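You operate a simulated robot arm through the tools that you are given. There is no shell and no other tool. Be economical: measure what you need, move in short steps, check, and stop when the job is done.

The job below is to be done with a simulated robot arm. You get a single attempt, and the scene is never put back.

Task
Mount the 10000 rpm wheel and spin-test it at that speed.
Fine: it lies beside the spin machine; nut tight first; one run; wait till it stops; leave the cover shut. Where these are worked on the way, their far stop is far enough and under half their travel is too little: grey cover.

Only the result counts: the job must be done as asked and must still hold three seconds after the hand-in. Knocking over, shifting, dropping, spilling or breaking anything else fails it. A push-on lid holds only when it is set on centred and level and pressed home; a screw cap is set on level and turned clockwise until tight.

Robot
A 6-joint arm with a two-finger gripper on a trunk, on a base that drives. Base frame: it is fixed to the floor where the robot stands at the start and does not move with it; the origin is under the middle of the robot, x ahead of it, y to its left, z up; the surface under the hand at the start is at about z = 870. Units: mm, degrees, N and s.
It reaches about 1298 mm from its shoulder. Its first joint turns from -149.0 to 149.0 degrees. Places, roughly: grey cover [700, 200, 900]; speed display [800, 0, 900]; start lever [600, 100, 1000]. Payload 1.57 kg.
The tool frame sits at the grasp point between the pads (the TCP): z along the fingers, y along the line on which they close. The tips reach 21 mm beyond it. Largest opening 70 mm; the body of the gripper starts 50 mm behind the TCP.
Orientation is that of the tool frame in the base frame, as [roll, pitch, yaw] about the fixed x, y, z axes, in that order (R = Rz(yaw) Ry(pitch) Rx(roll)). With the fingers straight down and closing along the base's y, the tool's x points along the base's -x, its y along +y and its z along -z.

Tools
- The arm moves only by the tool servo_tool. Its argument "motion" is text: rows parted by semicolons, each of 6 numbers parted by spaces: the shift along the base's x, y, z in m, then the turn, a rotation vector about the base's x, y, z in degrees. In form: dx dy dz ax ay az; .... A call has 1 to 10 rows; each row shifts and turns the commanded pose from where the row before left it. "grip" is the opening, from 0 (shut) to 1 (fully open), set as the call begins (left out, the last holds). A row lasts 0.2 s, in which the tool goes at most 50 mm and 8.6 degrees; a call with a longer step from one row to the next is refused whole, and so is a gripper value outside its range. Where a pose cannot be reached the arm comes as near as it can. A force on the tool above 40 N (or 10 N above the force at the start of the call, whichever is more), or a blocked arm, ends the call early, and 0.2 s more pass. Each finger halts on what it meets, pressing with about 30 N; the grip force reading is that of the motor and also rises with nothing between the fingers. The clock runs only during rows and for 0.2 s after the last one: add rows that do not move to give the fingers time. The reply holds the time, the measured pose of the TCP, the force on the tool along the base axes, the opening and the grip force, in the units named above and with some noise, with the torque about the TCP (base axes, N m) and any sound that the robot's microphone picked up.
- Cameras (640 x 400 px; columns grow to the right, rows downward): "scene" is now at [36.2, 179.3, 1854.6]; the picture's right is [0.07, -1.00, 0.00], its down [-0.73, -0.05, -0.68] and it looks along [0.68, 0.05, -0.73] (base axes); focal length 283 px, centre (320, 200). "wrist" rides on the gripper at [79, 4, -81] in the tool frame; the picture's right is [-0.05, 1.00, 0.00], its down [-0.67, -0.04, -0.74] and it looks along [-0.74, -0.04, 0.67] (tool axes); focal length 256 px, centre (320, 200).
- capture(camera): a new picture of that camera. No time passes.
- slide_trunk(by): slides the trunk up (or, below 0, down) by that many mm; the arm and the scene camera ride with it, the base frame stays. It gives what a move gives, with no picture.
- steer(legs): drives the robot by 1 to 6 legs, each [ahead, turn to the left] in mm and degrees, along the robot's own axes; the way and the turn of a leg run together, so that a leg with both is an arc; at most 1500 mm and 180 degrees a leg. The arm and the cameras ride along, it lands a little off, and it stops where it bumps. It gives what a move gives.
- aim_head(pan, tilt): turns the head with the scene camera to pan (to the left, within 155 degrees either way) and tilt (down, from -29 to 69), counted from straight ahead of the robot. It gives what a move gives.
- point_at(camera, pixels): for up to 12 pixels [column, row] of the newest picture of that camera ("zoom" is the newest enlarged one), the place [x, y, z] in the base frame of the surface seen there, good to about 2 mm. No time passes.
- zoom(camera, box): a new picture of the part [left, top, right, bottom] of that camera's present view, enlarged. No time passes.
- sign_off(): hands the job in; it is judged then, once.

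Work in short steps. Measure before you move; look again where a grasp or a placing could have gone wrong, and mend it. You have 80 turns and 60 pictures in all, those below and enlarged ones among them. Open the gripper and draw the arm clear of the work before you hand the job in, unless the task says otherwise; then end with one line.

The tools are called after "Emit:" as name(argument=value, ...) on one line, values as JSON. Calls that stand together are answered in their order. servo_tool: Moves the arm, as the interface text tells. Its arguments: {"type":"object","properties":{"motion":{"type":"string"},"grip":{"type":"number"}},"required":["motion"]} The other tools are called the same way: slide_trunk (by) slides the trunk up or down; steer (legs) drives the base; aim_head (pan, tilt) turns the head that bears the scene camera; capture (camera) takes a picture; point_at (camera, pixels) gives the place of the surface under pixels of a picture; zoom (camera, box) takes an enlarged picture of a part of a camera's view; sign_off () hands the job in.

At the start:

```text
time: 0.0
ee_pos: [671.5, 381.5, 1190.0]
ee_rot: [180.0, 0.0, -179.6]
ft_force: [-0.5, 0.1, 0.0]
moment: [-0.02, -0.01, 0.01]
gripper_width: 70.0
grasp_force: 0.0
trunk travel left (down, up): [-871.0, 99.0]
robot x, y, heading: [-1.0, 4.5, -0.0]
head pan, tilt: [3.9, 47.0]
```

scene: 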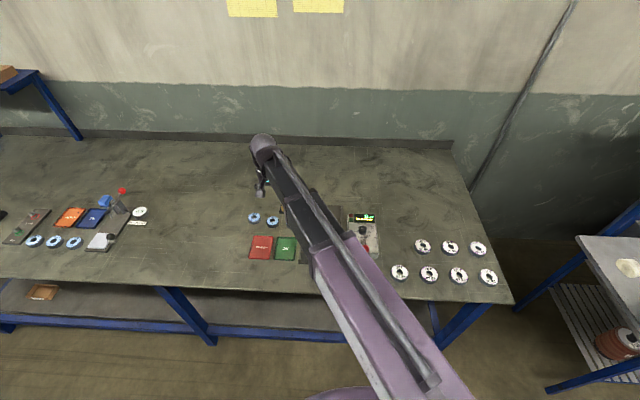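
wrist: 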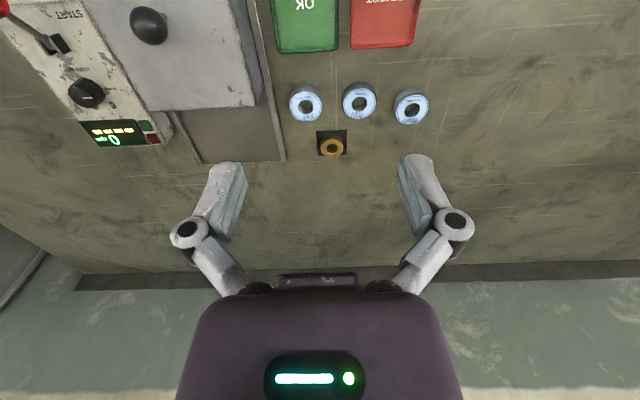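

The wrist view shows the machine (lever, knob, display, cover) at left and three blue wheels plus an orange nut at (333,147). I enlarge both parts.

Emit:
zoom(camera="wrist", box=[0, 0, 270, 170])

Emit:
zoom(camera="wrist", box=[270, 70, 450, 170])

Emit:
zoom(camera="scene", box=[220, 170, 520, 300])

```text
2.35 times, centred on (135, 85) of wrist
```

zoom: 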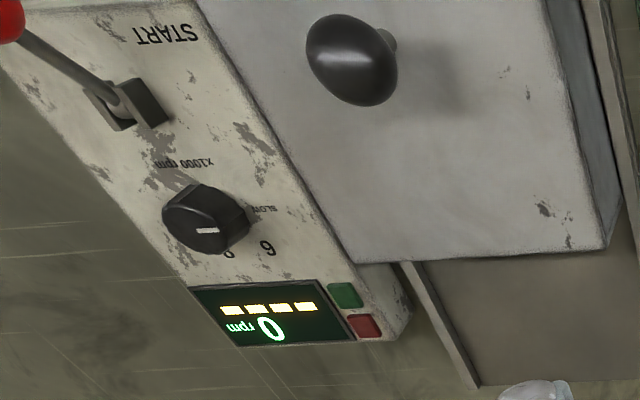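

```text
3.56 times, centred on (360, 120) of wrist
```

zoom: 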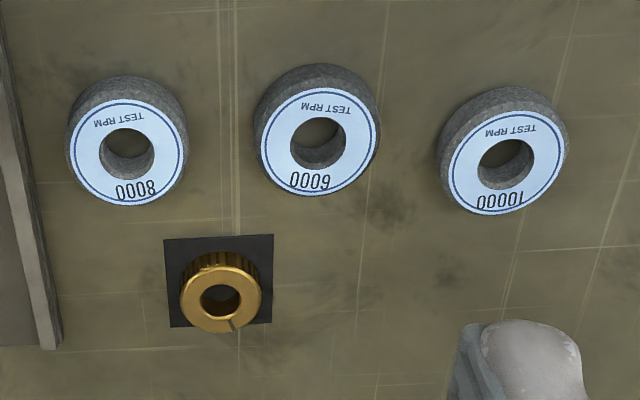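

```text
2.13 times, centred on (370, 235) of scene
```

zoom: 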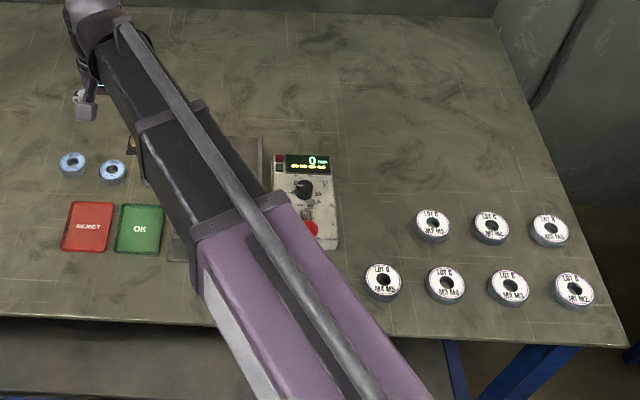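

I measure wheel, nut, cover, knob, lever and table points in the wrist picture.

Emit:
point_at(camera="wrist", pixels=[[412, 95], [400, 108], [413, 121], [425, 108], [332, 139], [333, 156], [148, 25], [250, 100], [165, 108], [86, 92], [50, 42], [225, 130]])

Emit:
point_at(camera="scene", pixels=[[262, 255], [363, 231], [367, 250], [253, 217], [272, 221]])

```text
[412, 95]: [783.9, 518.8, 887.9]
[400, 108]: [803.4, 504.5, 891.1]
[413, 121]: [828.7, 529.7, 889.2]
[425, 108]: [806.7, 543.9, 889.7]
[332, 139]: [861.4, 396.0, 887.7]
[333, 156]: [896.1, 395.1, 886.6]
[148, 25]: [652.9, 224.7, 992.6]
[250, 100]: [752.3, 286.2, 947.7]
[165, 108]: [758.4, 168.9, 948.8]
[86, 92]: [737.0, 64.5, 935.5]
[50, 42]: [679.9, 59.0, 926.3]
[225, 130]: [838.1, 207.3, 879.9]
```

```text
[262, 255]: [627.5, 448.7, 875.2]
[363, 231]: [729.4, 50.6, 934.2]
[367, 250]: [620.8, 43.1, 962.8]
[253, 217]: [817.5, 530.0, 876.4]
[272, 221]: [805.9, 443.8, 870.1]
```

Wheel "10000" sits around (806,524), top z≈890; the nut at about (877,395). I move back and right so the wrist camera sees the machine in full.

Emit:
servo_tool(motion="-0.03 -0.045 0 0 0 0;-0.03 -0.045 0 0 0 0;-0.03 -0.045 0 0 0 0;-0.03 -0.045 0 0 0 0;-0.03 -0.03 0 0 0 0", grip=1)

Emit:
capture(camera="wrist")

Emit:
capture(camera="scene")

```text
refused: row 1 steps farther than a row can; nothing moved
```

```text
54 pictures are left
```

wrist: 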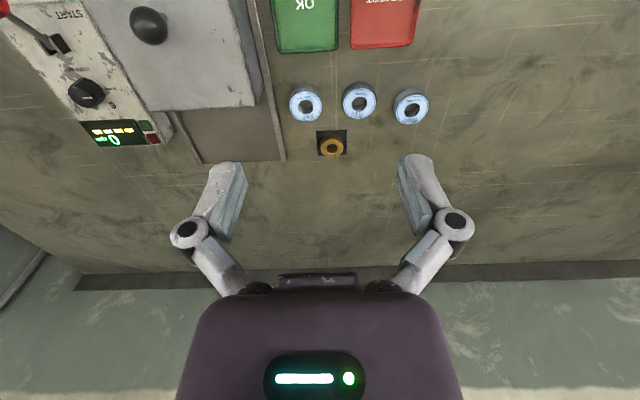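

```text
53 pictures are left
```

scene: 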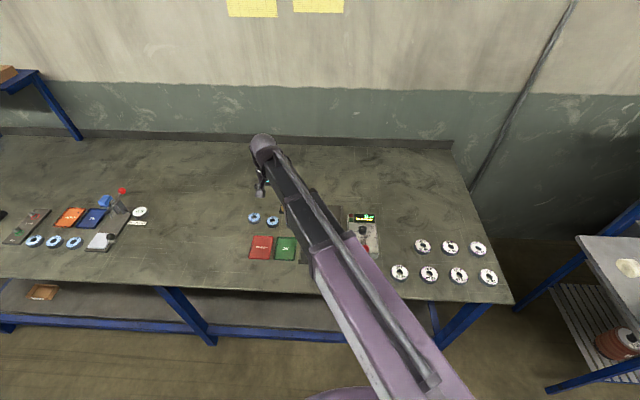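

The row was over the 50 mm limit; nothing moved. I repeat with shorter rows.

Emit:
servo_tool(motion="-0.025 -0.04 0 0 0 0;-0.025 -0.04 0 0 0 0;-0.025 -0.04 0 0 0 0;-0.025 -0.04 0 0 0 0;-0.025 -0.04 0 0 0 0;-0.025 -0.01 0 0 0 0", grip=1)

Emit:
capture(camera="wrist")

```text
time: 1.4
ee_pos: [521.6, 172.9, 1190.9]
ee_rot: [-180.0, -0.2, -179.6]
ft_force: [0.5, -0.2, -0.2]
moment: [0.01, -0.01, 0.01]
gripper_width: 70.0
grasp_force: 0.1
trunk travel left (down, up): [-871.0, 99.0]
robot x, y, heading: [1.1, 3.4, 0.1]
head pan, tilt: [3.9, 47.0]
```

```text
52 pictures are left
```

wrist: 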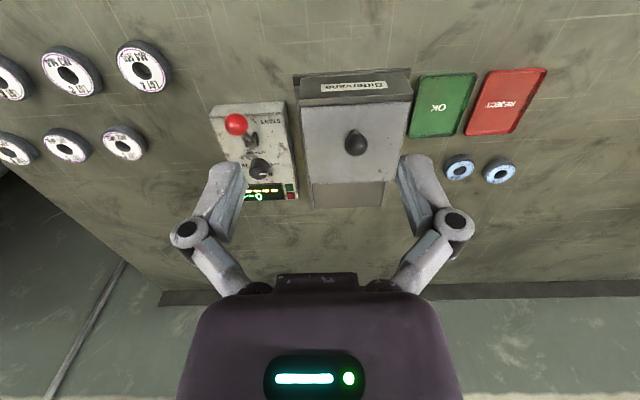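

The cover box is at (355,140) with its knob at (356,142). Enlarging.

Emit:
zoom(camera="wrist", box=[200, 60, 420, 210])

Emit:
point_at(camera="wrist", pixels=[[303, 110], [408, 108], [308, 180], [396, 180], [300, 78], [408, 75], [353, 128], [358, 150], [312, 205], [380, 205], [356, 142], [236, 124]])

Emit:
capture(camera="scene")

```text
2.67 times, centred on (310, 135) of wrist
```

zoom: 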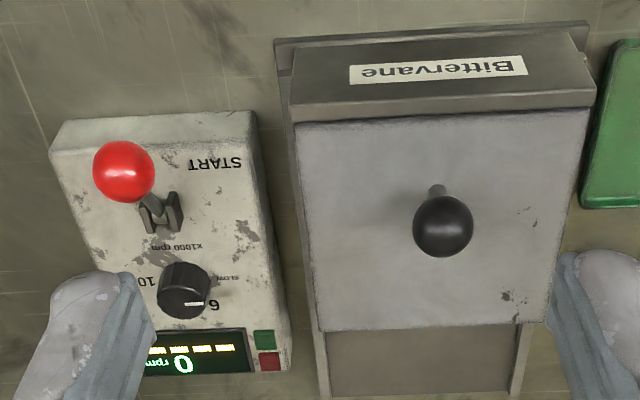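

```text
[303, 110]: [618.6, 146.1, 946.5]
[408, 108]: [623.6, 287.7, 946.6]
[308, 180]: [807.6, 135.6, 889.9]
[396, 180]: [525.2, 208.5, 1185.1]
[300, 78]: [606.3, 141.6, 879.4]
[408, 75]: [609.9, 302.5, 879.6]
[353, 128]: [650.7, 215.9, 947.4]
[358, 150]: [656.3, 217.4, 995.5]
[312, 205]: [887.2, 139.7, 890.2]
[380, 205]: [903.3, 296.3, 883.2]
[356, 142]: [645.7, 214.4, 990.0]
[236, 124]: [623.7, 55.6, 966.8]
```

```text
50 pictures are left
```

scene: 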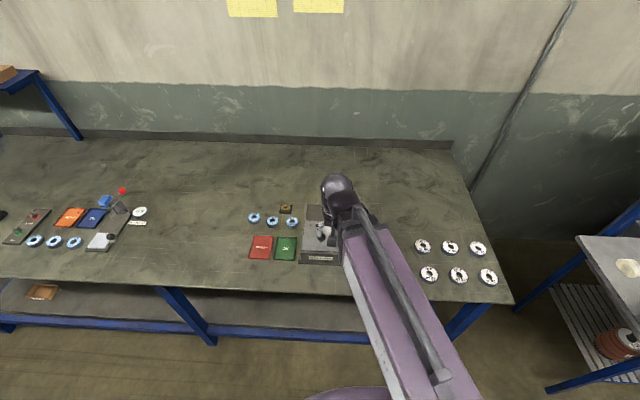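

The cover is a slide on rails running +x (rails to x≈905); its knob ball is near (653,216,980). I go above the knob and look.

Emit:
servo_tool(motion="0.035 0.011 -0.02 0 0 0;0.035 0.011 -0.03 0 0 0;0.035 0.011 -0.03 0 0 0;0.028 0.011 -0.03 0 0 0;0 0 0 0 0 0")

Emit:
capture(camera="wrist")

```text
time: 2.6
ee_pos: [658.8, 217.4, 1191.4]
ee_rot: [180.0, 0.0, -179.5]
ft_force: [-0.6, 0.4, -0.4]
moment: [-0.02, -0.01, -0.01]
gripper_width: 70.1
grasp_force: 0.1
out of reach, approached as far as the arm can: row 1, 2, 3, 4
trunk travel left (down, up): [-871.0, 99.0]
robot x, y, heading: [-2.2, 5.3, -0.2]
head pan, tilt: [3.9, 47.0]
```

```text
49 pictures are left
```

wrist: 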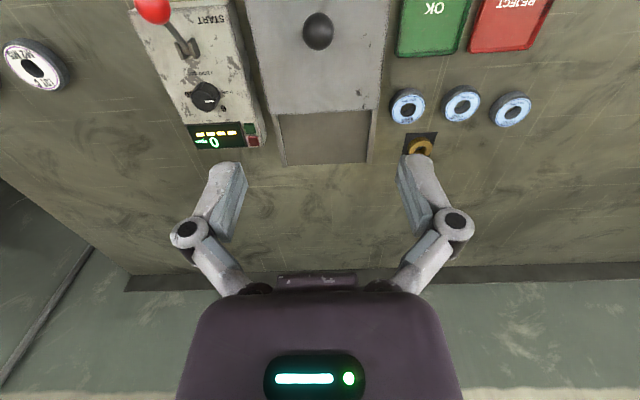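

The arm can't go lower with the trunk this high (z stayed 1191). I slide the trunk down 120 mm (tips then at ~1050, above the knob at 995).

Emit:
slide_trunk(by=-120)

Emit:
servo_tool(motion="0 0 0.03 0 0 0;0 0 0.03 0 0 0;0 0 0 0 0 0")

```text
time: 4.1
ee_pos: [659.7, 215.9, 1069.9]
ee_rot: [-179.9, 0.0, -179.6]
ft_force: [-0.6, 0.3, -0.3]
moment: [0.01, 0.03, 0.01]
gripper_width: 70.0
grasp_force: 0.1
trunk travel left (down, up): [-751.0, 219.0]
robot x, y, heading: [2.4, 4.3, 0.0]
head pan, tilt: [3.9, 47.0]
```

```text
time: 4.9
ee_pos: [657.9, 217.8, 1070.0]
ee_rot: [180.0, 0.0, -179.6]
ft_force: [0.1, 0.0, -0.5]
moment: [-0.01, 0.01, 0.02]
gripper_width: 69.9
grasp_force: 0.1
out of reach, approached as far as the arm can: row 1, 2
trunk travel left (down, up): [-751.0, 219.0]
robot x, y, heading: [1.5, 3.0, 0.0]
head pan, tilt: [3.9, 47.0]
```

Neither direction moved z; the commanded pose may have drifted below. I test going up further.

Emit:
servo_tool(motion="0 0 0.04 0 0 0;0 0 0.04 0 0 0;0 0 0.04 0 0 0;0 0 0 0 0 0")

```text
time: 5.9
ee_pos: [658.3, 216.8, 1070.6]
ee_rot: [180.0, 0.1, -179.6]
ft_force: [0.3, 0.4, -0.1]
moment: [-0.03, 0.0, 0.02]
gripper_width: 70.0
grasp_force: 0.2
out of reach, approached as far as the arm can: row 1, 2, 3
trunk travel left (down, up): [-751.0, 219.0]
robot x, y, heading: [-2.3, 1.9, -0.1]
head pan, tilt: [3.9, 47.0]
```

Vertical motion appears to come only from the trunk (SCARA-like arm). I check that a pure lateral shift is reported reachable.

Emit:
servo_tool(motion="-0.005 0 0 0 0 0;0 0 0 0 0 0")

Emit:
capture(camera="wrist")

```text
time: 6.5
ee_pos: [653.1, 217.7, 1068.8]
ee_rot: [-179.9, 0.0, -179.6]
ft_force: [0.9, -0.1, 0.3]
moment: [0.03, 0.02, -0.01]
gripper_width: 70.1
grasp_force: 0.1
trunk travel left (down, up): [-751.0, 219.0]
robot x, y, heading: [-2.9, 2.2, -0.2]
head pan, tilt: [3.9, 47.0]
```

```text
48 pictures are left
```

wrist: 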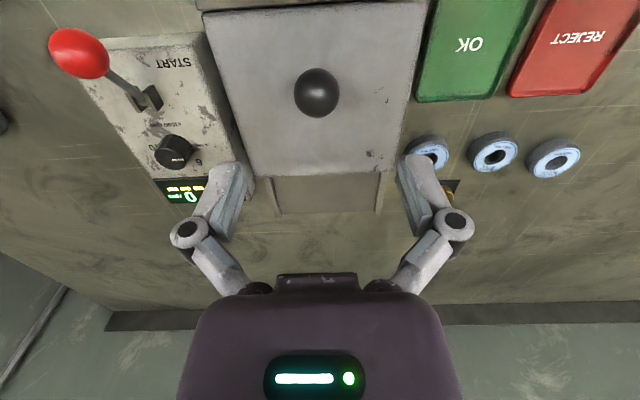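

Lateral moves work; z is the trunk's. I measure the knob ball at (316,92) more exactly before descending.

Emit:
point_at(camera="wrist", pixels=[[316, 92], [296, 92], [337, 92], [316, 71], [316, 113], [170, 150], [79, 50]])

```text
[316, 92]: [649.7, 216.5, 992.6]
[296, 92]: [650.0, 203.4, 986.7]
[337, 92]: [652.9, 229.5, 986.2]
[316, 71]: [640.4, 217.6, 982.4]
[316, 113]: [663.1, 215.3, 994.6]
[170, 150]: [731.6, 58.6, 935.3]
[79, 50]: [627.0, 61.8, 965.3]
```

Ball centre ≈(654,216.5,982), under the TCP. Lowering 88 mm with fingers open.

Emit:
slide_trunk(by=-88)

Emit:
servo_tool(motion="0 0 0 0 0 0;0 0 0 0 0 0;0 0 0 0 0 0;0 0 0 0 0 0", grip=0)

Emit:
capture(camera="wrist")

```text
time: 7.7
ee_pos: [653.6, 219.7, 982.8]
ee_rot: [180.0, 0.0, -179.6]
ft_force: [-0.1, -0.2, -0.3]
moment: [-0.02, -0.05, -0.02]
gripper_width: 69.9
grasp_force: 0.1
trunk travel left (down, up): [-663.0, 307.0]
robot x, y, heading: [0.9, 4.5, -0.2]
head pan, tilt: [3.9, 47.0]
```

```text
time: 8.7
ee_pos: [653.9, 215.9, 983.4]
ee_rot: [-180.0, 0.1, -179.6]
ft_force: [4.8, -18.5, 13.5]
moment: [-0.24, -0.2, -0.11]
gripper_width: 31.2
grasp_force: 32.1
trunk travel left (down, up): [-663.0, 307.0]
robot x, y, heading: [2.4, 2.7, 0.1]
head pan, tilt: [3.9, 47.0]
```

```text
47 pictures are left
```

wrist: 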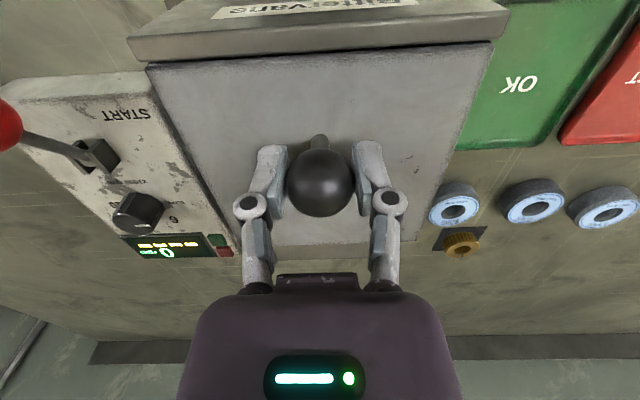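

The knob is held (31 mm). I push the cover +x in small rows.

Emit:
servo_tool(motion="0.015 0 0 0 0 0;0.015 0 0 0 0 0;0.015 0 0 0 0 0;0.015 0 0 0 0 0")

Emit:
capture(camera="wrist")

```text
time: 9.7
ee_pos: [715.8, 217.1, 982.4]
ee_rot: [179.9, 0.0, -179.6]
ft_force: [1.3, -17.2, 7.8]
moment: [-0.16, 0.47, -0.08]
gripper_width: 30.9
grasp_force: 32.1
trunk travel left (down, up): [-663.0, 307.0]
robot x, y, heading: [0.3, 6.2, -0.2]
head pan, tilt: [3.9, 47.0]
```

```text
46 pictures are left
```

wrist: 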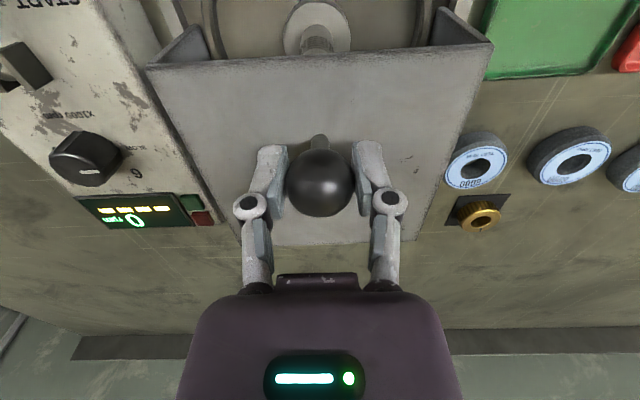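

The cover slides freely and the spindle appears behind it. I go on to the far stop.

Emit:
servo_tool(motion="0.015 0 0 0 0 0;0.015 0 0 0 0 0;0.015 0 0 0 0 0;0.015 0 0 0 0 0;0.012 0 0 0 0 0;0.012 0 0 0 0 0;0.012 0 0 0 0 0;0.012 0 0 0 0 0")

Emit:
capture(camera="wrist")

```text
time: 11.5
ee_pos: [825.8, 220.2, 981.3]
ee_rot: [180.0, 0.1, -179.4]
ft_force: [-0.5, 0.3, -0.1]
moment: [-0.01, -0.01, 0.02]
gripper_width: 0.2
grasp_force: 28.4
trunk travel left (down, up): [-663.0, 307.0]
robot x, y, heading: [0.4, 3.8, -0.3]
head pan, tilt: [3.9, 47.0]
```

```text
45 pictures are left
```

wrist: 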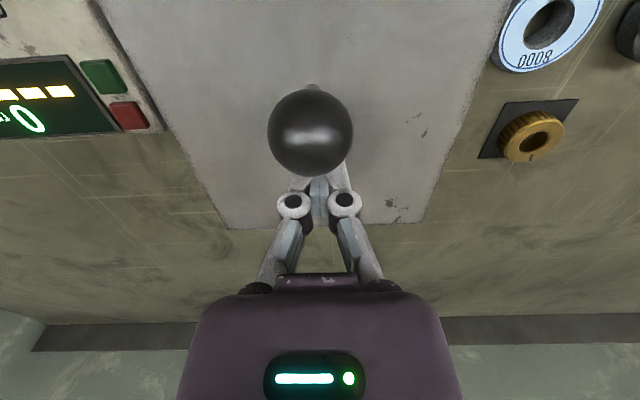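

The cover reached its stop and the fingers slid off the ball beyond it. I raise the trunk and back off to look at the opened chamber.

Emit:
slide_trunk(by=100)

Emit:
servo_tool(motion="-0.045 0 0 0 0 0;-0.045 0 0 0 0 0;-0.045 0 0 0 0 0;-0.045 0 0 0 0 0;-0.035 0 0 0 0 0;0 0 0 0 0 0", grip=1)

Emit:
capture(camera="wrist")

```text
time: 12.9
ee_pos: [822.2, 219.1, 1082.3]
ee_rot: [-180.0, 0.0, -179.5]
ft_force: [1.0, -0.2, 0.4]
moment: [-0.02, 0.02, 0.01]
gripper_width: 0.2
grasp_force: 29.0
trunk travel left (down, up): [-763.0, 207.0]
robot x, y, heading: [-2.8, 2.6, -0.1]
head pan, tilt: [3.9, 47.0]
```

```text
time: 14.3
ee_pos: [606.7, 220.1, 1081.6]
ee_rot: [180.0, 0.0, -179.6]
ft_force: [-0.5, 0.4, 0.0]
moment: [0.03, 0.0, 0.0]
gripper_width: 69.9
grasp_force: 0.0
trunk travel left (down, up): [-763.0, 207.0]
robot x, y, heading: [0.9, 1.3, -0.1]
head pan, tilt: [3.9, 47.0]
```

```text
44 pictures are left
```

wrist: 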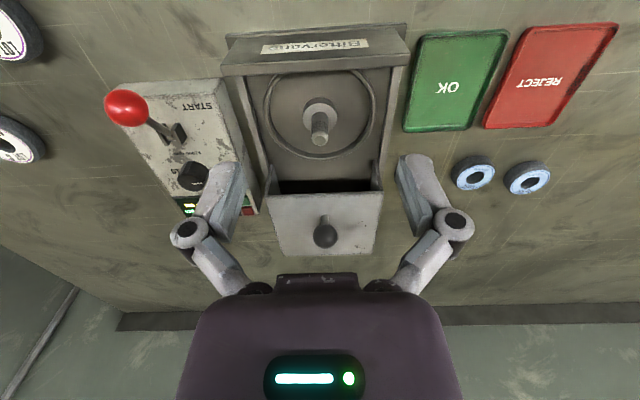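

The spindle is at (320,122). I enlarge it and measure.

Emit:
zoom(camera="wrist", box=[230, 50, 420, 260])

Emit:
point_at(camera="wrist", pixels=[[320, 140], [320, 125], [303, 113], [333, 113], [315, 100], [275, 120], [370, 118], [325, 240], [310, 188], [319, 152]])

```text
1.90 times, centred on (325, 155) of wrist
```

zoom: 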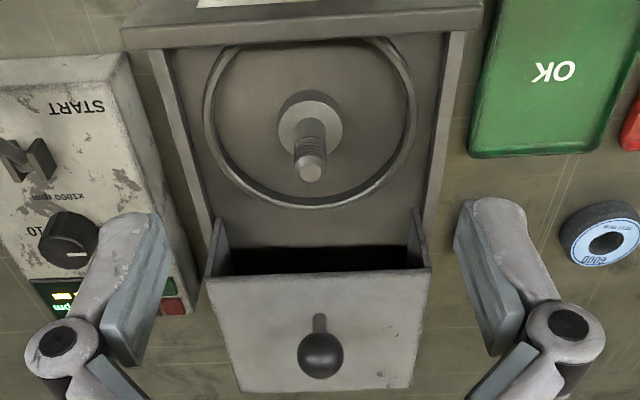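

```text
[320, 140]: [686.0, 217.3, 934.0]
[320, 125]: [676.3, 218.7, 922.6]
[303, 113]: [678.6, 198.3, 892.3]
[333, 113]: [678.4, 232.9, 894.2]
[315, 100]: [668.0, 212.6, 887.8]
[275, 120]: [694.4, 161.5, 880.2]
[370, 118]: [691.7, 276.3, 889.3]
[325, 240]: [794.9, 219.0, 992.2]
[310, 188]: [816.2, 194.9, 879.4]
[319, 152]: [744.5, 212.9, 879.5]
```

Spindle ≈(683,217), flange ≈893, tip ≈935. Now I go toward the 10000 wheel and look again from close by.

Emit:
servo_tool(motion="0.015 0.038 0 0 0 0;0.015 0.038 0 0 0 0;0.015 0.038 0 0 0 0;0.015 0.038 0 0 0 0;0.015 0.038 0 0 0 0;0.015 0.038 0 0 0 0;0.015 0.038 0 0 0 0;0.015 0.038 0 0 0 0;0 0 0 0 0 0", grip=1)

Emit:
capture(camera="wrist")

```text
time: 16.3
ee_pos: [728.5, 519.2, 1083.0]
ee_rot: [-180.0, 0.1, -179.6]
ft_force: [-0.7, 0.1, -0.1]
moment: [0.03, 0.03, -0.03]
gripper_width: 69.8
grasp_force: 0.0
out of reach, approached as far as the arm can: row 1, 5
trunk travel left (down, up): [-763.0, 207.0]
robot x, y, heading: [-1.5, 2.6, -0.1]
head pan, tilt: [3.9, 47.0]
```

```text
42 pictures are left
```

wrist: 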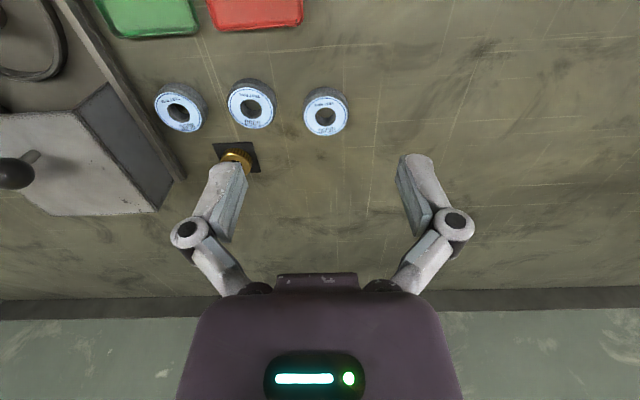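

Wheels at (179,108), (251,104), (325,111). I enlarge to confirm the labels and measure centres.

Emit:
zoom(camera="wrist", box=[140, 65, 360, 185])

Emit:
point_at(camera="wrist", pixels=[[306, 115], [346, 115], [325, 98], [325, 133], [326, 116], [316, 116], [335, 116], [272, 108], [229, 108], [250, 104], [238, 157], [326, 89]])

```text
2.91 times, centred on (250, 125) of wrist
```

zoom: 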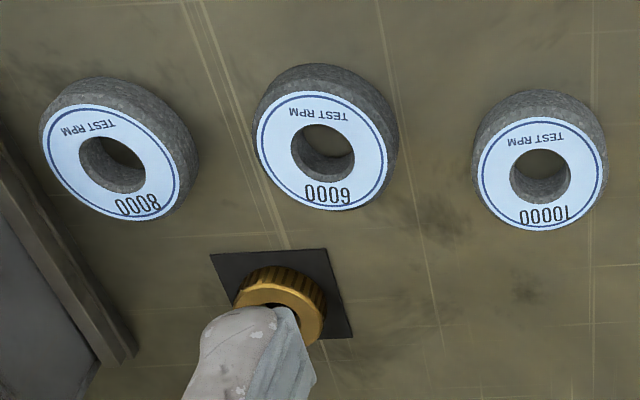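

```text
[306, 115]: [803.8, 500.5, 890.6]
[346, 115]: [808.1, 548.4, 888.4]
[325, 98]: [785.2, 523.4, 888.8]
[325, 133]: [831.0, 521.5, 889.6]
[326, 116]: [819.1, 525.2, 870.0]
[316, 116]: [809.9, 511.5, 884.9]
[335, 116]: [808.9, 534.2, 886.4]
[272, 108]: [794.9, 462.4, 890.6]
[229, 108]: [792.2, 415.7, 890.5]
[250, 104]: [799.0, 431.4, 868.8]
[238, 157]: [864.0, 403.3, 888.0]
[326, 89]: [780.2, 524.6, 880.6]
```

The 10000 wheel centre is (807.5,524), OD ≈48, top 890. I move above it and lower to z≈935 first.

Emit:
servo_tool(motion="0.04 0.003 0 0 0 0;0.039 0.002 0 0 0 0;0 0 0 0 0 0")

Emit:
slide_trunk(by=-145)

Emit:
capture(camera="wrist")

```text
time: 17.1
ee_pos: [805.3, 527.7, 1082.4]
ee_rot: [-180.0, 0.0, -179.6]
ft_force: [0.2, -1.2, -0.5]
moment: [-0.01, -0.01, -0.04]
gripper_width: 70.1
grasp_force: 0.1
trunk travel left (down, up): [-763.0, 207.0]
robot x, y, heading: [-2.7, 2.8, 0.2]
head pan, tilt: [3.9, 47.0]
```

```text
time: 18.8
ee_pos: [805.8, 527.4, 937.0]
ee_rot: [-179.9, 0.0, -179.7]
ft_force: [-0.6, -1.1, 0.8]
moment: [0.02, 0.02, 0.01]
gripper_width: 70.0
grasp_force: 0.0
trunk travel left (down, up): [-618.0, 352.0]
robot x, y, heading: [0.4, 4.3, -0.0]
head pan, tilt: [3.9, 47.0]
```

```text
40 pictures are left
```

wrist: 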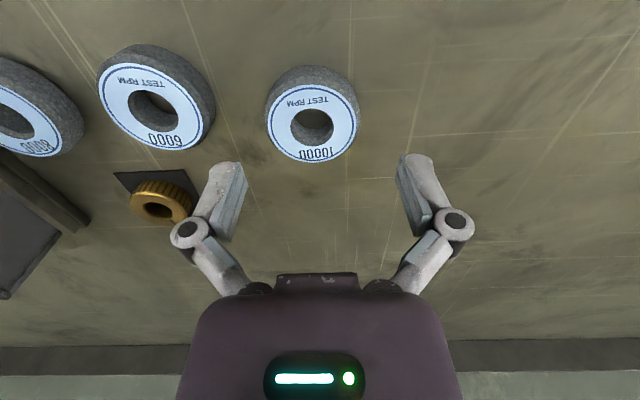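

I re-measure the wheel from here to centre the grasp.

Emit:
point_at(camera="wrist", pixels=[[269, 123], [357, 123], [311, 86], [312, 161], [293, 126], [333, 126]])

```text
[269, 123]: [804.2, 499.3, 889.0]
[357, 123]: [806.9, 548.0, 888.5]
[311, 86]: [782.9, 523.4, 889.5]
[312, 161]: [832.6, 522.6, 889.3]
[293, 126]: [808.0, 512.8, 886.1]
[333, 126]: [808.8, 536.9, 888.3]
```

Centre (807.5,523.5). Small correction, then lower to z≈895 and close.

Emit:
servo_tool(motion="0.002 -0.0035 0 0 0 0;0 0 0 0 0 0")

Emit:
slide_trunk(by=-42)

Emit:
servo_tool(motion="0 0 0 0 0 0;0 0 0 0 0 0;0 0 0 0 0 0;0 0 0 0 0 0", grip=0)

Emit:
capture(camera="wrist")

```text
time: 19.4
ee_pos: [807.5, 524.3, 937.6]
ee_rot: [-180.0, 0.1, -179.6]
ft_force: [0.0, 0.2, 0.9]
moment: [-0.03, 0.01, -0.03]
gripper_width: 70.1
grasp_force: 0.0
trunk travel left (down, up): [-618.0, 352.0]
robot x, y, heading: [-1.5, -0.4, 0.2]
head pan, tilt: [3.9, 47.0]
```

```text
time: 20.2
ee_pos: [807.4, 524.6, 894.8]
ee_rot: [179.9, 0.0, -179.6]
ft_force: [0.3, 0.5, -0.6]
moment: [0.02, 0.04, 0.0]
gripper_width: 70.1
grasp_force: 0.1
trunk travel left (down, up): [-576.0, 394.0]
robot x, y, heading: [1.1, 6.3, 0.2]
head pan, tilt: [3.9, 47.0]
```

```text
time: 21.2
ee_pos: [806.9, 524.5, 895.3]
ee_rot: [-180.0, -0.1, -179.7]
ft_force: [0.7, 0.1, 3.4]
moment: [-0.11, 0.05, -0.03]
gripper_width: 55.3
grasp_force: 30.3
trunk travel left (down, up): [-576.0, 394.0]
robot x, y, heading: [-1.1, 1.1, -0.1]
head pan, tilt: [3.9, 47.0]
```

```text
39 pictures are left
```

wrist: 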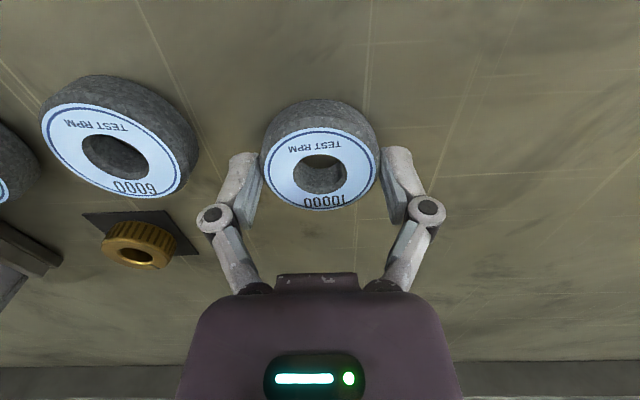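

The wheel is held (55 mm). I lift 115 mm, then travel −x first and then −y over the spindle, away from the cover knob.

Emit:
slide_trunk(by=115)

Emit:
servo_tool(motion="-0.03 0 0 0 0 0;-0.03 0 0 0 0 0;-0.03 -0.02 0 0 0 0;-0.03 -0.03 0 0 0 0;-0.015 -0.035 0 0 0 0;0 -0.04 0 0 0 0;0 -0.04 0 0 0 0;0 -0.04 0 0 0 0;0 -0.04 0 0 0 0;0 0 0 0 0 0")

Emit:
capture(camera="wrist")

```text
time: 22.7
ee_pos: [807.5, 525.1, 1009.4]
ee_rot: [180.0, 0.1, -179.6]
ft_force: [-0.6, 0.3, -0.1]
moment: [-0.03, -0.02, 0.01]
gripper_width: 55.4
grasp_force: 29.8
trunk travel left (down, up): [-691.0, 279.0]
robot x, y, heading: [1.8, 8.2, 0.1]
head pan, tilt: [3.9, 47.0]
```

```text
time: 24.9
ee_pos: [676.5, 278.6, 1009.6]
ee_rot: [-180.0, 0.0, -179.5]
ft_force: [-0.1, -0.7, -0.1]
moment: [-0.01, 0.02, 0.01]
gripper_width: 55.4
grasp_force: 30.0
trunk travel left (down, up): [-691.0, 279.0]
robot x, y, heading: [3.6, 2.7, -0.1]
head pan, tilt: [3.9, 47.0]
```

```text
38 pictures are left
```

wrist: 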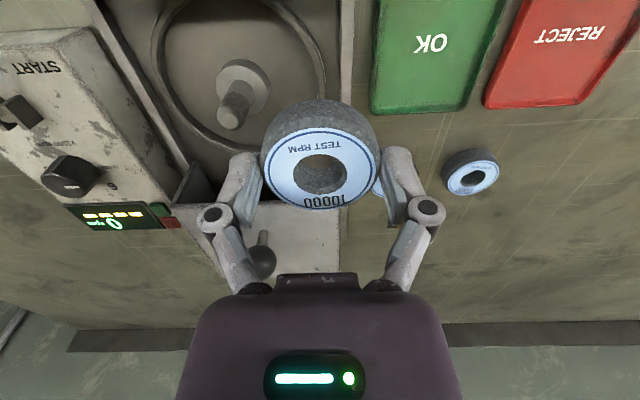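

The spindle is in view at (233,105). I enlarge it and measure its axis.

Emit:
zoom(camera="wrist", box=[190, 40, 300, 140])

Emit:
point_at(camera="wrist", pixels=[[222, 118], [230, 120], [239, 120], [230, 112], [230, 126], [217, 80], [270, 85], [243, 60], [235, 100], [245, 92]])

```text
4.00 times, centred on (245, 90) of wrist
```

zoom: 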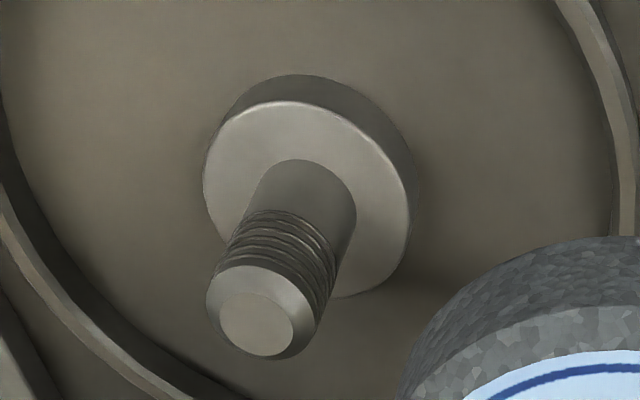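

```text
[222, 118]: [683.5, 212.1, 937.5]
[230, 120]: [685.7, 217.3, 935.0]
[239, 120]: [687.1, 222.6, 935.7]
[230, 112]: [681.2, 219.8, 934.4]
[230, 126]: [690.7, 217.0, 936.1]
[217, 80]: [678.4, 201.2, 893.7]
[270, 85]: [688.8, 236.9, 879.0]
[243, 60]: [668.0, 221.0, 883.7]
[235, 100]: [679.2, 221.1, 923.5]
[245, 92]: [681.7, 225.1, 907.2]
```

I measure the tip and flange in the enlarged picture.

Emit:
point_at(camera="zoom", pixels=[[257, 325], [222, 318], [292, 330], [262, 296], [250, 353], [208, 178], [405, 215], [320, 106], [230, 232], [360, 285]])

```text
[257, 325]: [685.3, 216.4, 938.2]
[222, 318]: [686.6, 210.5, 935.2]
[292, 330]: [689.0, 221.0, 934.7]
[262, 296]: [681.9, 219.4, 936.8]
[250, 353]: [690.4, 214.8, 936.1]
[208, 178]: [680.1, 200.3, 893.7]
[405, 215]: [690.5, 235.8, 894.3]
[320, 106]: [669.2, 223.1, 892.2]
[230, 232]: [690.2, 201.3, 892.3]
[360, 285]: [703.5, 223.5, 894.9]
```

Axis ≈(686,217), tip 936, flange 893.5. I move over it and lower to z≈968.

Emit:
servo_tool(motion="0.003 -0.02 0 0 0 0;0.003 -0.02 0 0 0 0;0.0035 -0.0215 0 0 0 0;0 0 0 0 0 0;0 0 0 0 0 0")

Emit:
slide_trunk(by=-40)

Emit:
capture(camera="wrist")

```text
time: 26.1
ee_pos: [684.1, 219.5, 1009.6]
ee_rot: [-179.9, -0.1, -179.6]
ft_force: [-0.7, -0.4, -1.4]
moment: [-0.01, 0.02, 0.01]
gripper_width: 54.7
grasp_force: 30.2
trunk travel left (down, up): [-691.0, 279.0]
robot x, y, heading: [4.2, 5.1, -0.1]
head pan, tilt: [3.9, 47.0]
```

```text
time: 26.9
ee_pos: [682.8, 218.2, 969.0]
ee_rot: [179.9, 0.0, -179.6]
ft_force: [0.2, -0.4, -0.2]
moment: [0.01, 0.03, -0.01]
gripper_width: 55.0
grasp_force: 30.0
trunk travel left (down, up): [-651.0, 319.0]
robot x, y, heading: [-1.7, 5.1, 0.2]
head pan, tilt: [3.9, 47.0]
```

```text
36 pictures are left
```

wrist: 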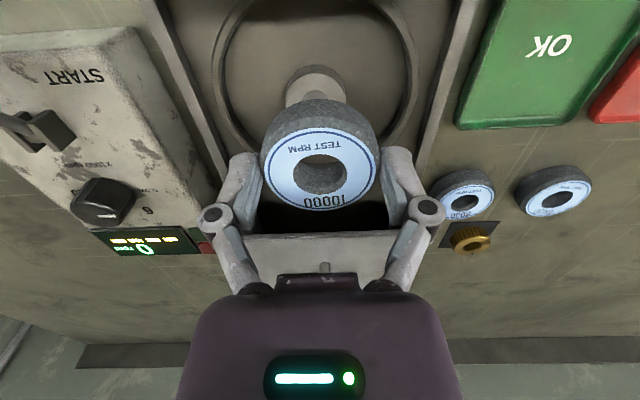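

Two readings average (683.5,218.9); I correct by (+2.5,−1.8) and read again.

Emit:
servo_tool(motion="0.0025 -0.0018 0 0 0 0;0 0 0 0 0 0")

Emit:
servo_tool(motion="0 0 0 0 0 0")

Emit:
servo_tool(motion="0 0 0 0 0 0")

Emit:
point_at(camera="wrist", pixels=[[264, 172], [376, 172], [320, 130], [320, 209], [302, 172], [343, 172], [310, 158], [325, 160], [315, 190]])

```text
time: 27.5
ee_pos: [686.1, 217.6, 970.1]
ee_rot: [179.9, 0.0, -179.6]
ft_force: [-0.7, -0.1, -0.3]
moment: [-0.01, -0.01, -0.01]
gripper_width: 54.9
grasp_force: 29.9
trunk travel left (down, up): [-651.0, 319.0]
robot x, y, heading: [-1.0, 5.0, -0.2]
head pan, tilt: [3.9, 47.0]
```

```text
time: 27.9
ee_pos: [686.2, 218.3, 970.6]
ee_rot: [180.0, -0.1, -179.6]
ft_force: [-0.6, 0.1, -0.6]
moment: [0.0, 0.01, -0.01]
gripper_width: 54.9
grasp_force: 29.3
trunk travel left (down, up): [-651.0, 319.0]
robot x, y, heading: [-0.1, 2.1, -0.1]
head pan, tilt: [3.9, 47.0]
```

```text
time: 28.3
ee_pos: [687.4, 217.0, 970.5]
ee_rot: [-180.0, -0.1, -179.6]
ft_force: [-0.1, 0.4, -1.4]
moment: [0.0, -0.03, 0.01]
gripper_width: 55.1
grasp_force: 30.0
trunk travel left (down, up): [-651.0, 319.0]
robot x, y, heading: [2.3, 2.4, -0.2]
head pan, tilt: [3.9, 47.0]
```

```text
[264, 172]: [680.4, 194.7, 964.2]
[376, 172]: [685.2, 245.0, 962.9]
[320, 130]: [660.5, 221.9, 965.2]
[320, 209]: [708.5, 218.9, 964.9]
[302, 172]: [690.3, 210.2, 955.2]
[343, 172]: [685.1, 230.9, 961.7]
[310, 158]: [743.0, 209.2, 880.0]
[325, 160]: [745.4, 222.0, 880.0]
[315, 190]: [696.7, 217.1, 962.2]
```

TCP is now (686.5,217.6). Lower 30 mm, watching the force.

Emit:
slide_trunk(by=-18)

Emit:
slide_trunk(by=-15)

Emit:
capture(camera="wrist")

```text
time: 29.0
ee_pos: [686.6, 218.0, 951.1]
ee_rot: [-179.9, 0.0, -179.6]
ft_force: [0.5, 0.4, -0.9]
moment: [0.0, 0.03, 0.02]
gripper_width: 55.4
grasp_force: 30.4
trunk travel left (down, up): [-633.0, 337.0]
robot x, y, heading: [-1.9, 2.0, -0.1]
head pan, tilt: [3.9, 47.0]
```

```text
time: 29.6
ee_pos: [686.3, 217.5, 937.2]
ee_rot: [180.0, 0.0, -179.6]
ft_force: [0.4, -0.1, -0.9]
moment: [-0.02, 0.02, 0.0]
gripper_width: 55.2
grasp_force: 29.7
trunk travel left (down, up): [-618.0, 352.0]
robot x, y, heading: [1.6, 3.1, -0.0]
head pan, tilt: [3.9, 47.0]
```

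```text
35 pictures are left
```

wrist: 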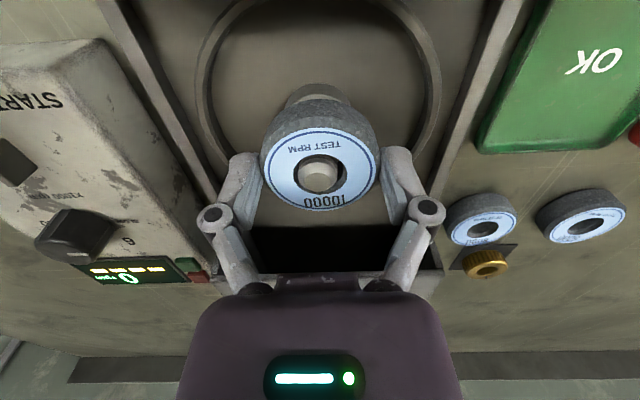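

The spindle tip shows inside the bore, no force. Lower to just above the flange.

Emit:
slide_trunk(by=-16)

Emit:
slide_trunk(by=-2)

Emit:
capture(camera="wrist")

```text
time: 30.2
ee_pos: [686.8, 217.3, 920.9]
ee_rot: [-180.0, -0.1, -179.6]
ft_force: [-0.2, -1.2, -0.8]
moment: [0.04, -0.03, -0.02]
gripper_width: 55.0
grasp_force: 30.0
trunk travel left (down, up): [-602.0, 368.0]
robot x, y, heading: [0.2, 5.7, -0.3]
head pan, tilt: [3.9, 47.0]
```

```text
time: 30.7
ee_pos: [686.9, 216.9, 918.7]
ee_rot: [180.0, 0.0, -179.6]
ft_force: [0.9, 0.3, 3.4]
moment: [-0.04, -0.01, 0.0]
gripper_width: 55.0
grasp_force: 30.5
trunk travel left (down, up): [-600.0, 370.0]
robot x, y, heading: [-3.8, 2.9, -0.2]
head pan, tilt: [3.9, 47.0]
```

```text
34 pictures are left
```

wrist: 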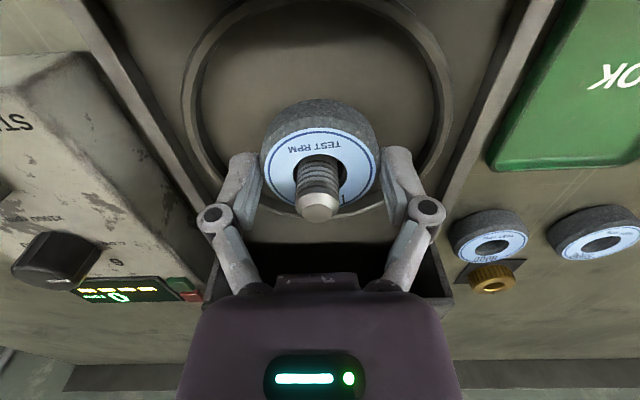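

It touches the flange (3.4 N). I release, raise and look.

Emit:
servo_tool(motion="0 0 0 0 0 0;0 0 0 0 0 0;0 0 0 0 0 0", grip=1)

Emit:
slide_trunk(by=120)

Emit:
servo_tool(motion="-0.03 0 0 0 0 0;-0.03 0 0 0 0 0;0 0 0 0 0 0")

Emit:
capture(camera="wrist")

```text
time: 31.5
ee_pos: [687.6, 216.3, 919.1]
ee_rot: [179.9, 0.0, -179.5]
ft_force: [0.4, 0.1, 0.2]
moment: [0.0, 0.03, -0.01]
gripper_width: 70.0
grasp_force: 0.0
trunk travel left (down, up): [-600.0, 370.0]
robot x, y, heading: [-2.5, 2.2, -0.1]
head pan, tilt: [3.9, 47.0]
```

```text
time: 33.0
ee_pos: [686.5, 216.0, 1039.4]
ee_rot: [179.9, 0.0, -179.6]
ft_force: [0.6, 0.1, -0.3]
moment: [0.01, 0.01, 0.02]
gripper_width: 70.0
grasp_force: 0.0
trunk travel left (down, up): [-720.0, 250.0]
robot x, y, heading: [-2.3, 5.6, -0.1]
head pan, tilt: [3.9, 47.0]
```

```text
time: 33.8
ee_pos: [627.9, 217.0, 1038.6]
ee_rot: [179.9, 0.0, -179.6]
ft_force: [0.1, 0.2, -0.2]
moment: [0.0, 0.0, 0.02]
gripper_width: 70.2
grasp_force: 0.0
trunk travel left (down, up): [-720.0, 250.0]
robot x, y, heading: [-1.9, 3.4, -0.2]
head pan, tilt: [3.9, 47.0]
```

```text
33 pictures are left
```

wrist: 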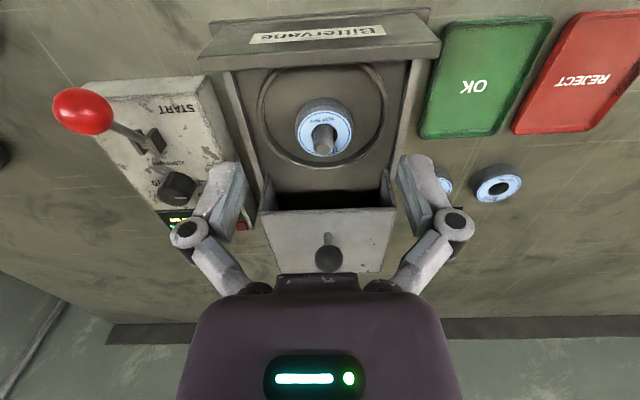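

The wheel sits on the flange around the spindle. Next the nut: I move near it (keeping clear of the cover knob at height 1038) and look.

Emit:
servo_tool(motion="0.025 0.035 0 0 0 0;0.025 0.035 0 0 0 0;0.025 0.035 0 0 0 0;0.03 0.035 0 0 0 0;0.03 0.035 0 0 0 0;0.02 0.003 0 0 0 0;0 0 0 0 0 0")

Emit:
zoom(camera="wrist", box=[240, 60, 400, 160])

```text
time: 35.4
ee_pos: [784.3, 394.5, 1038.5]
ee_rot: [180.0, -0.1, -179.5]
ft_force: [0.0, -0.4, -0.1]
moment: [0.0, 0.02, 0.02]
gripper_width: 69.8
grasp_force: 0.1
trunk travel left (down, up): [-720.0, 250.0]
robot x, y, heading: [1.5, 4.2, 0.1]
head pan, tilt: [3.9, 47.0]
```

```text
4.00 times, centred on (320, 110) of wrist
```

zoom: 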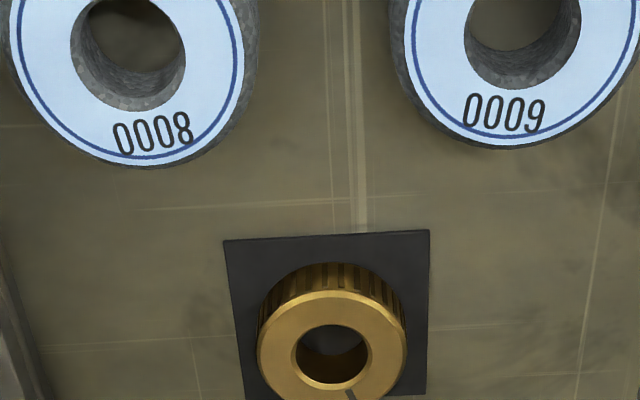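

I measure the nut's rim and bore.

Emit:
point_at(camera="zoom", pixels=[[262, 348], [400, 345], [331, 294], [345, 397], [292, 350], [371, 350], [230, 300], [425, 280], [331, 268], [331, 318]])

Emit:
capture(camera="wrist")

```text
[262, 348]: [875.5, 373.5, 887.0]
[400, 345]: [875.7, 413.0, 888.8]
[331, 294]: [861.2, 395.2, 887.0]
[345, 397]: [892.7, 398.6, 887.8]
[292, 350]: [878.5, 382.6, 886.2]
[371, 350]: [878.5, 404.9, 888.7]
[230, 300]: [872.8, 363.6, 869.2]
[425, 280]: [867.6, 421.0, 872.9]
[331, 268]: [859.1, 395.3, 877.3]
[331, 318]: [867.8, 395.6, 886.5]
```

```text
31 pictures are left
```

wrist: 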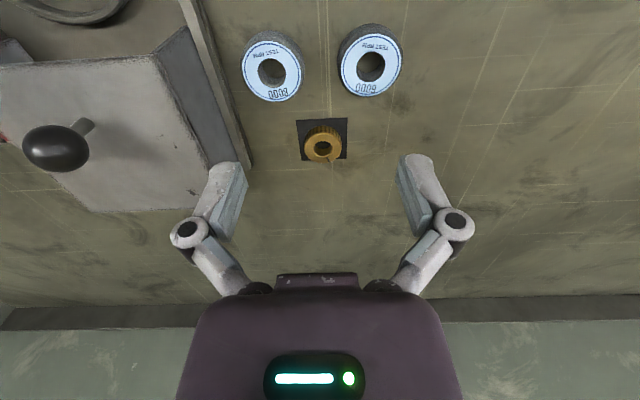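

Nut centre (877,394), OD 40, top 887. Move above and lower to z≈930 to check.

Emit:
servo_tool(motion="0.03 0 0 0 0 0;0.03 0 0 0 0 0;0.0325 -0.0005 0 0 0 0;0 0 0 0 0 0")

Emit:
slide_trunk(by=-108)

Emit:
zoom(camera="wrist", box=[240, 80, 400, 180])

```text
time: 36.4
ee_pos: [876.1, 394.1, 1040.6]
ee_rot: [-180.0, 0.0, -179.6]
ft_force: [0.0, 0.7, -0.1]
moment: [0.02, -0.02, 0.01]
gripper_width: 69.9
grasp_force: 0.0
trunk travel left (down, up): [-720.0, 250.0]
robot x, y, heading: [-1.6, 4.6, -0.2]
head pan, tilt: [3.9, 47.0]
```

```text
time: 37.8
ee_pos: [877.2, 394.3, 931.5]
ee_rot: [180.0, 0.0, -179.5]
ft_force: [-0.8, -0.3, 0.3]
moment: [-0.03, 0.05, 0.01]
gripper_width: 70.1
grasp_force: 0.1
trunk travel left (down, up): [-612.0, 358.0]
robot x, y, heading: [-2.2, 5.4, -0.0]
head pan, tilt: [3.9, 47.0]
```

```text
4.00 times, centred on (320, 130) of wrist
```

zoom: 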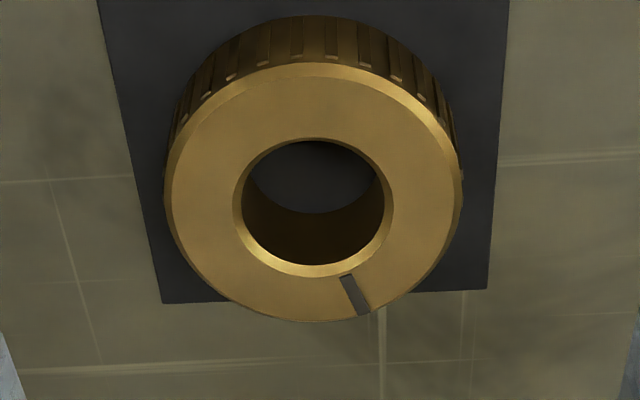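

Emit:
point_at(camera="zoom", pixels=[[168, 200], [458, 200], [310, 68], [315, 318], [240, 200], [390, 200], [180, 140], [150, 260]])

```text
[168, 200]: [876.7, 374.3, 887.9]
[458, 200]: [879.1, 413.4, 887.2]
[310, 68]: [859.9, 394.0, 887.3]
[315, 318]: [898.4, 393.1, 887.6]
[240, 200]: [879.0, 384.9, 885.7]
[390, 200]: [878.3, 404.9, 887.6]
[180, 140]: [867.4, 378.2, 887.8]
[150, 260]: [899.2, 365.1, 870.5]
```

Nut centre (879,394). Shift +2 mm, lower to ≈895 and close.

Emit:
servo_tool(motion="0.002 0 0 0 0 0;0 0 0 0 0 0")

Emit:
slide_trunk(by=-36)

Emit:
servo_tool(motion="0 0 0 0 0 0;0 0 0 0 0 0;0 0 0 0 0 0;0 0 0 0 0 0", grip=0)

Emit:
slide_trunk(by=125)

Emit:
capture(camera="wrist")

```text
time: 38.4
ee_pos: [879.2, 395.8, 929.7]
ee_rot: [-180.0, 0.0, -179.6]
ft_force: [0.8, 0.5, 0.0]
moment: [-0.04, 0.02, 0.02]
gripper_width: 69.7
grasp_force: 0.0
trunk travel left (down, up): [-612.0, 358.0]
robot x, y, heading: [-0.7, 1.9, 0.2]
head pan, tilt: [3.9, 47.0]
```

```text
time: 39.2
ee_pos: [877.4, 395.6, 895.2]
ee_rot: [180.0, 0.1, -179.6]
ft_force: [0.7, -0.2, 0.1]
moment: [-0.04, -0.01, -0.01]
gripper_width: 70.0
grasp_force: 0.1
trunk travel left (down, up): [-576.0, 394.0]
robot x, y, heading: [-0.1, 9.5, -0.1]
head pan, tilt: [3.9, 47.0]
```

```text
time: 40.2
ee_pos: [878.3, 395.5, 896.3]
ee_rot: [180.0, 0.0, -179.6]
ft_force: [0.1, -0.1, 5.2]
moment: [-0.01, 0.03, -0.05]
gripper_width: 41.2
grasp_force: 29.9
trunk travel left (down, up): [-576.0, 394.0]
robot x, y, heading: [0.1, 3.6, -0.1]
head pan, tilt: [3.9, 47.0]
```

```text
time: 41.8
ee_pos: [878.3, 395.6, 1019.6]
ee_rot: [-180.0, 0.1, -179.6]
ft_force: [0.0, 0.3, -1.2]
moment: [-0.02, -0.01, -0.01]
gripper_width: 41.3
grasp_force: 30.0
trunk travel left (down, up): [-701.0, 269.0]
robot x, y, heading: [-4.1, 3.5, -0.3]
head pan, tilt: [3.9, 47.0]
```

```text
29 pictures are left
```

wrist: 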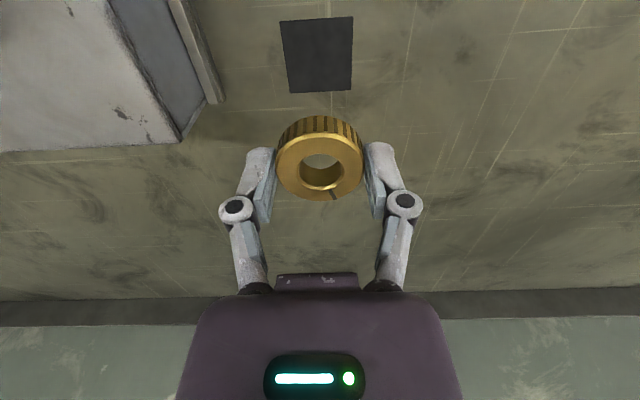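

The nut is held (41 mm). I carry it −x first, then −y to the spindle.

Emit:
servo_tool(motion="-0.04 0 0 0 0 0;-0.04 0 0 0 0 0;-0.04 0 0 0 0 0;-0.04 0 0 0 0 0;-0.032 -0.018 0 0 0 0;0 -0.04 0 0 0 0;0 -0.04 0 0 0 0;0 -0.04 0 0 0 0;0 -0.04 0 0 0 0;0 0 0 0 0 0")

Emit:
servo_tool(motion="0 0 0 0 0 0;0 0 0 0 0 0")

Emit:
capture(camera="wrist")

```text
time: 44.0
ee_pos: [685.9, 214.0, 1019.6]
ee_rot: [-180.0, 0.0, -179.5]
ft_force: [-0.4, -0.1, -1.0]
moment: [0.01, -0.01, -0.01]
gripper_width: 41.2
grasp_force: 30.1
trunk travel left (down, up): [-701.0, 269.0]
robot x, y, heading: [-1.9, 0.4, -0.2]
head pan, tilt: [3.9, 47.0]
```

```text
time: 44.6
ee_pos: [686.3, 213.4, 1019.3]
ee_rot: [180.0, 0.0, -179.6]
ft_force: [0.8, 1.4, -1.5]
moment: [0.01, 0.0, -0.02]
gripper_width: 41.1
grasp_force: 30.0
trunk travel left (down, up): [-701.0, 269.0]
robot x, y, heading: [-0.8, 5.3, -0.1]
head pan, tilt: [3.9, 47.0]
```

```text
28 pictures are left
```

wrist: 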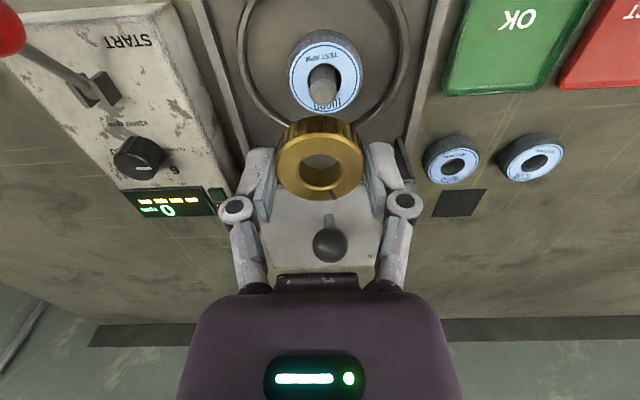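

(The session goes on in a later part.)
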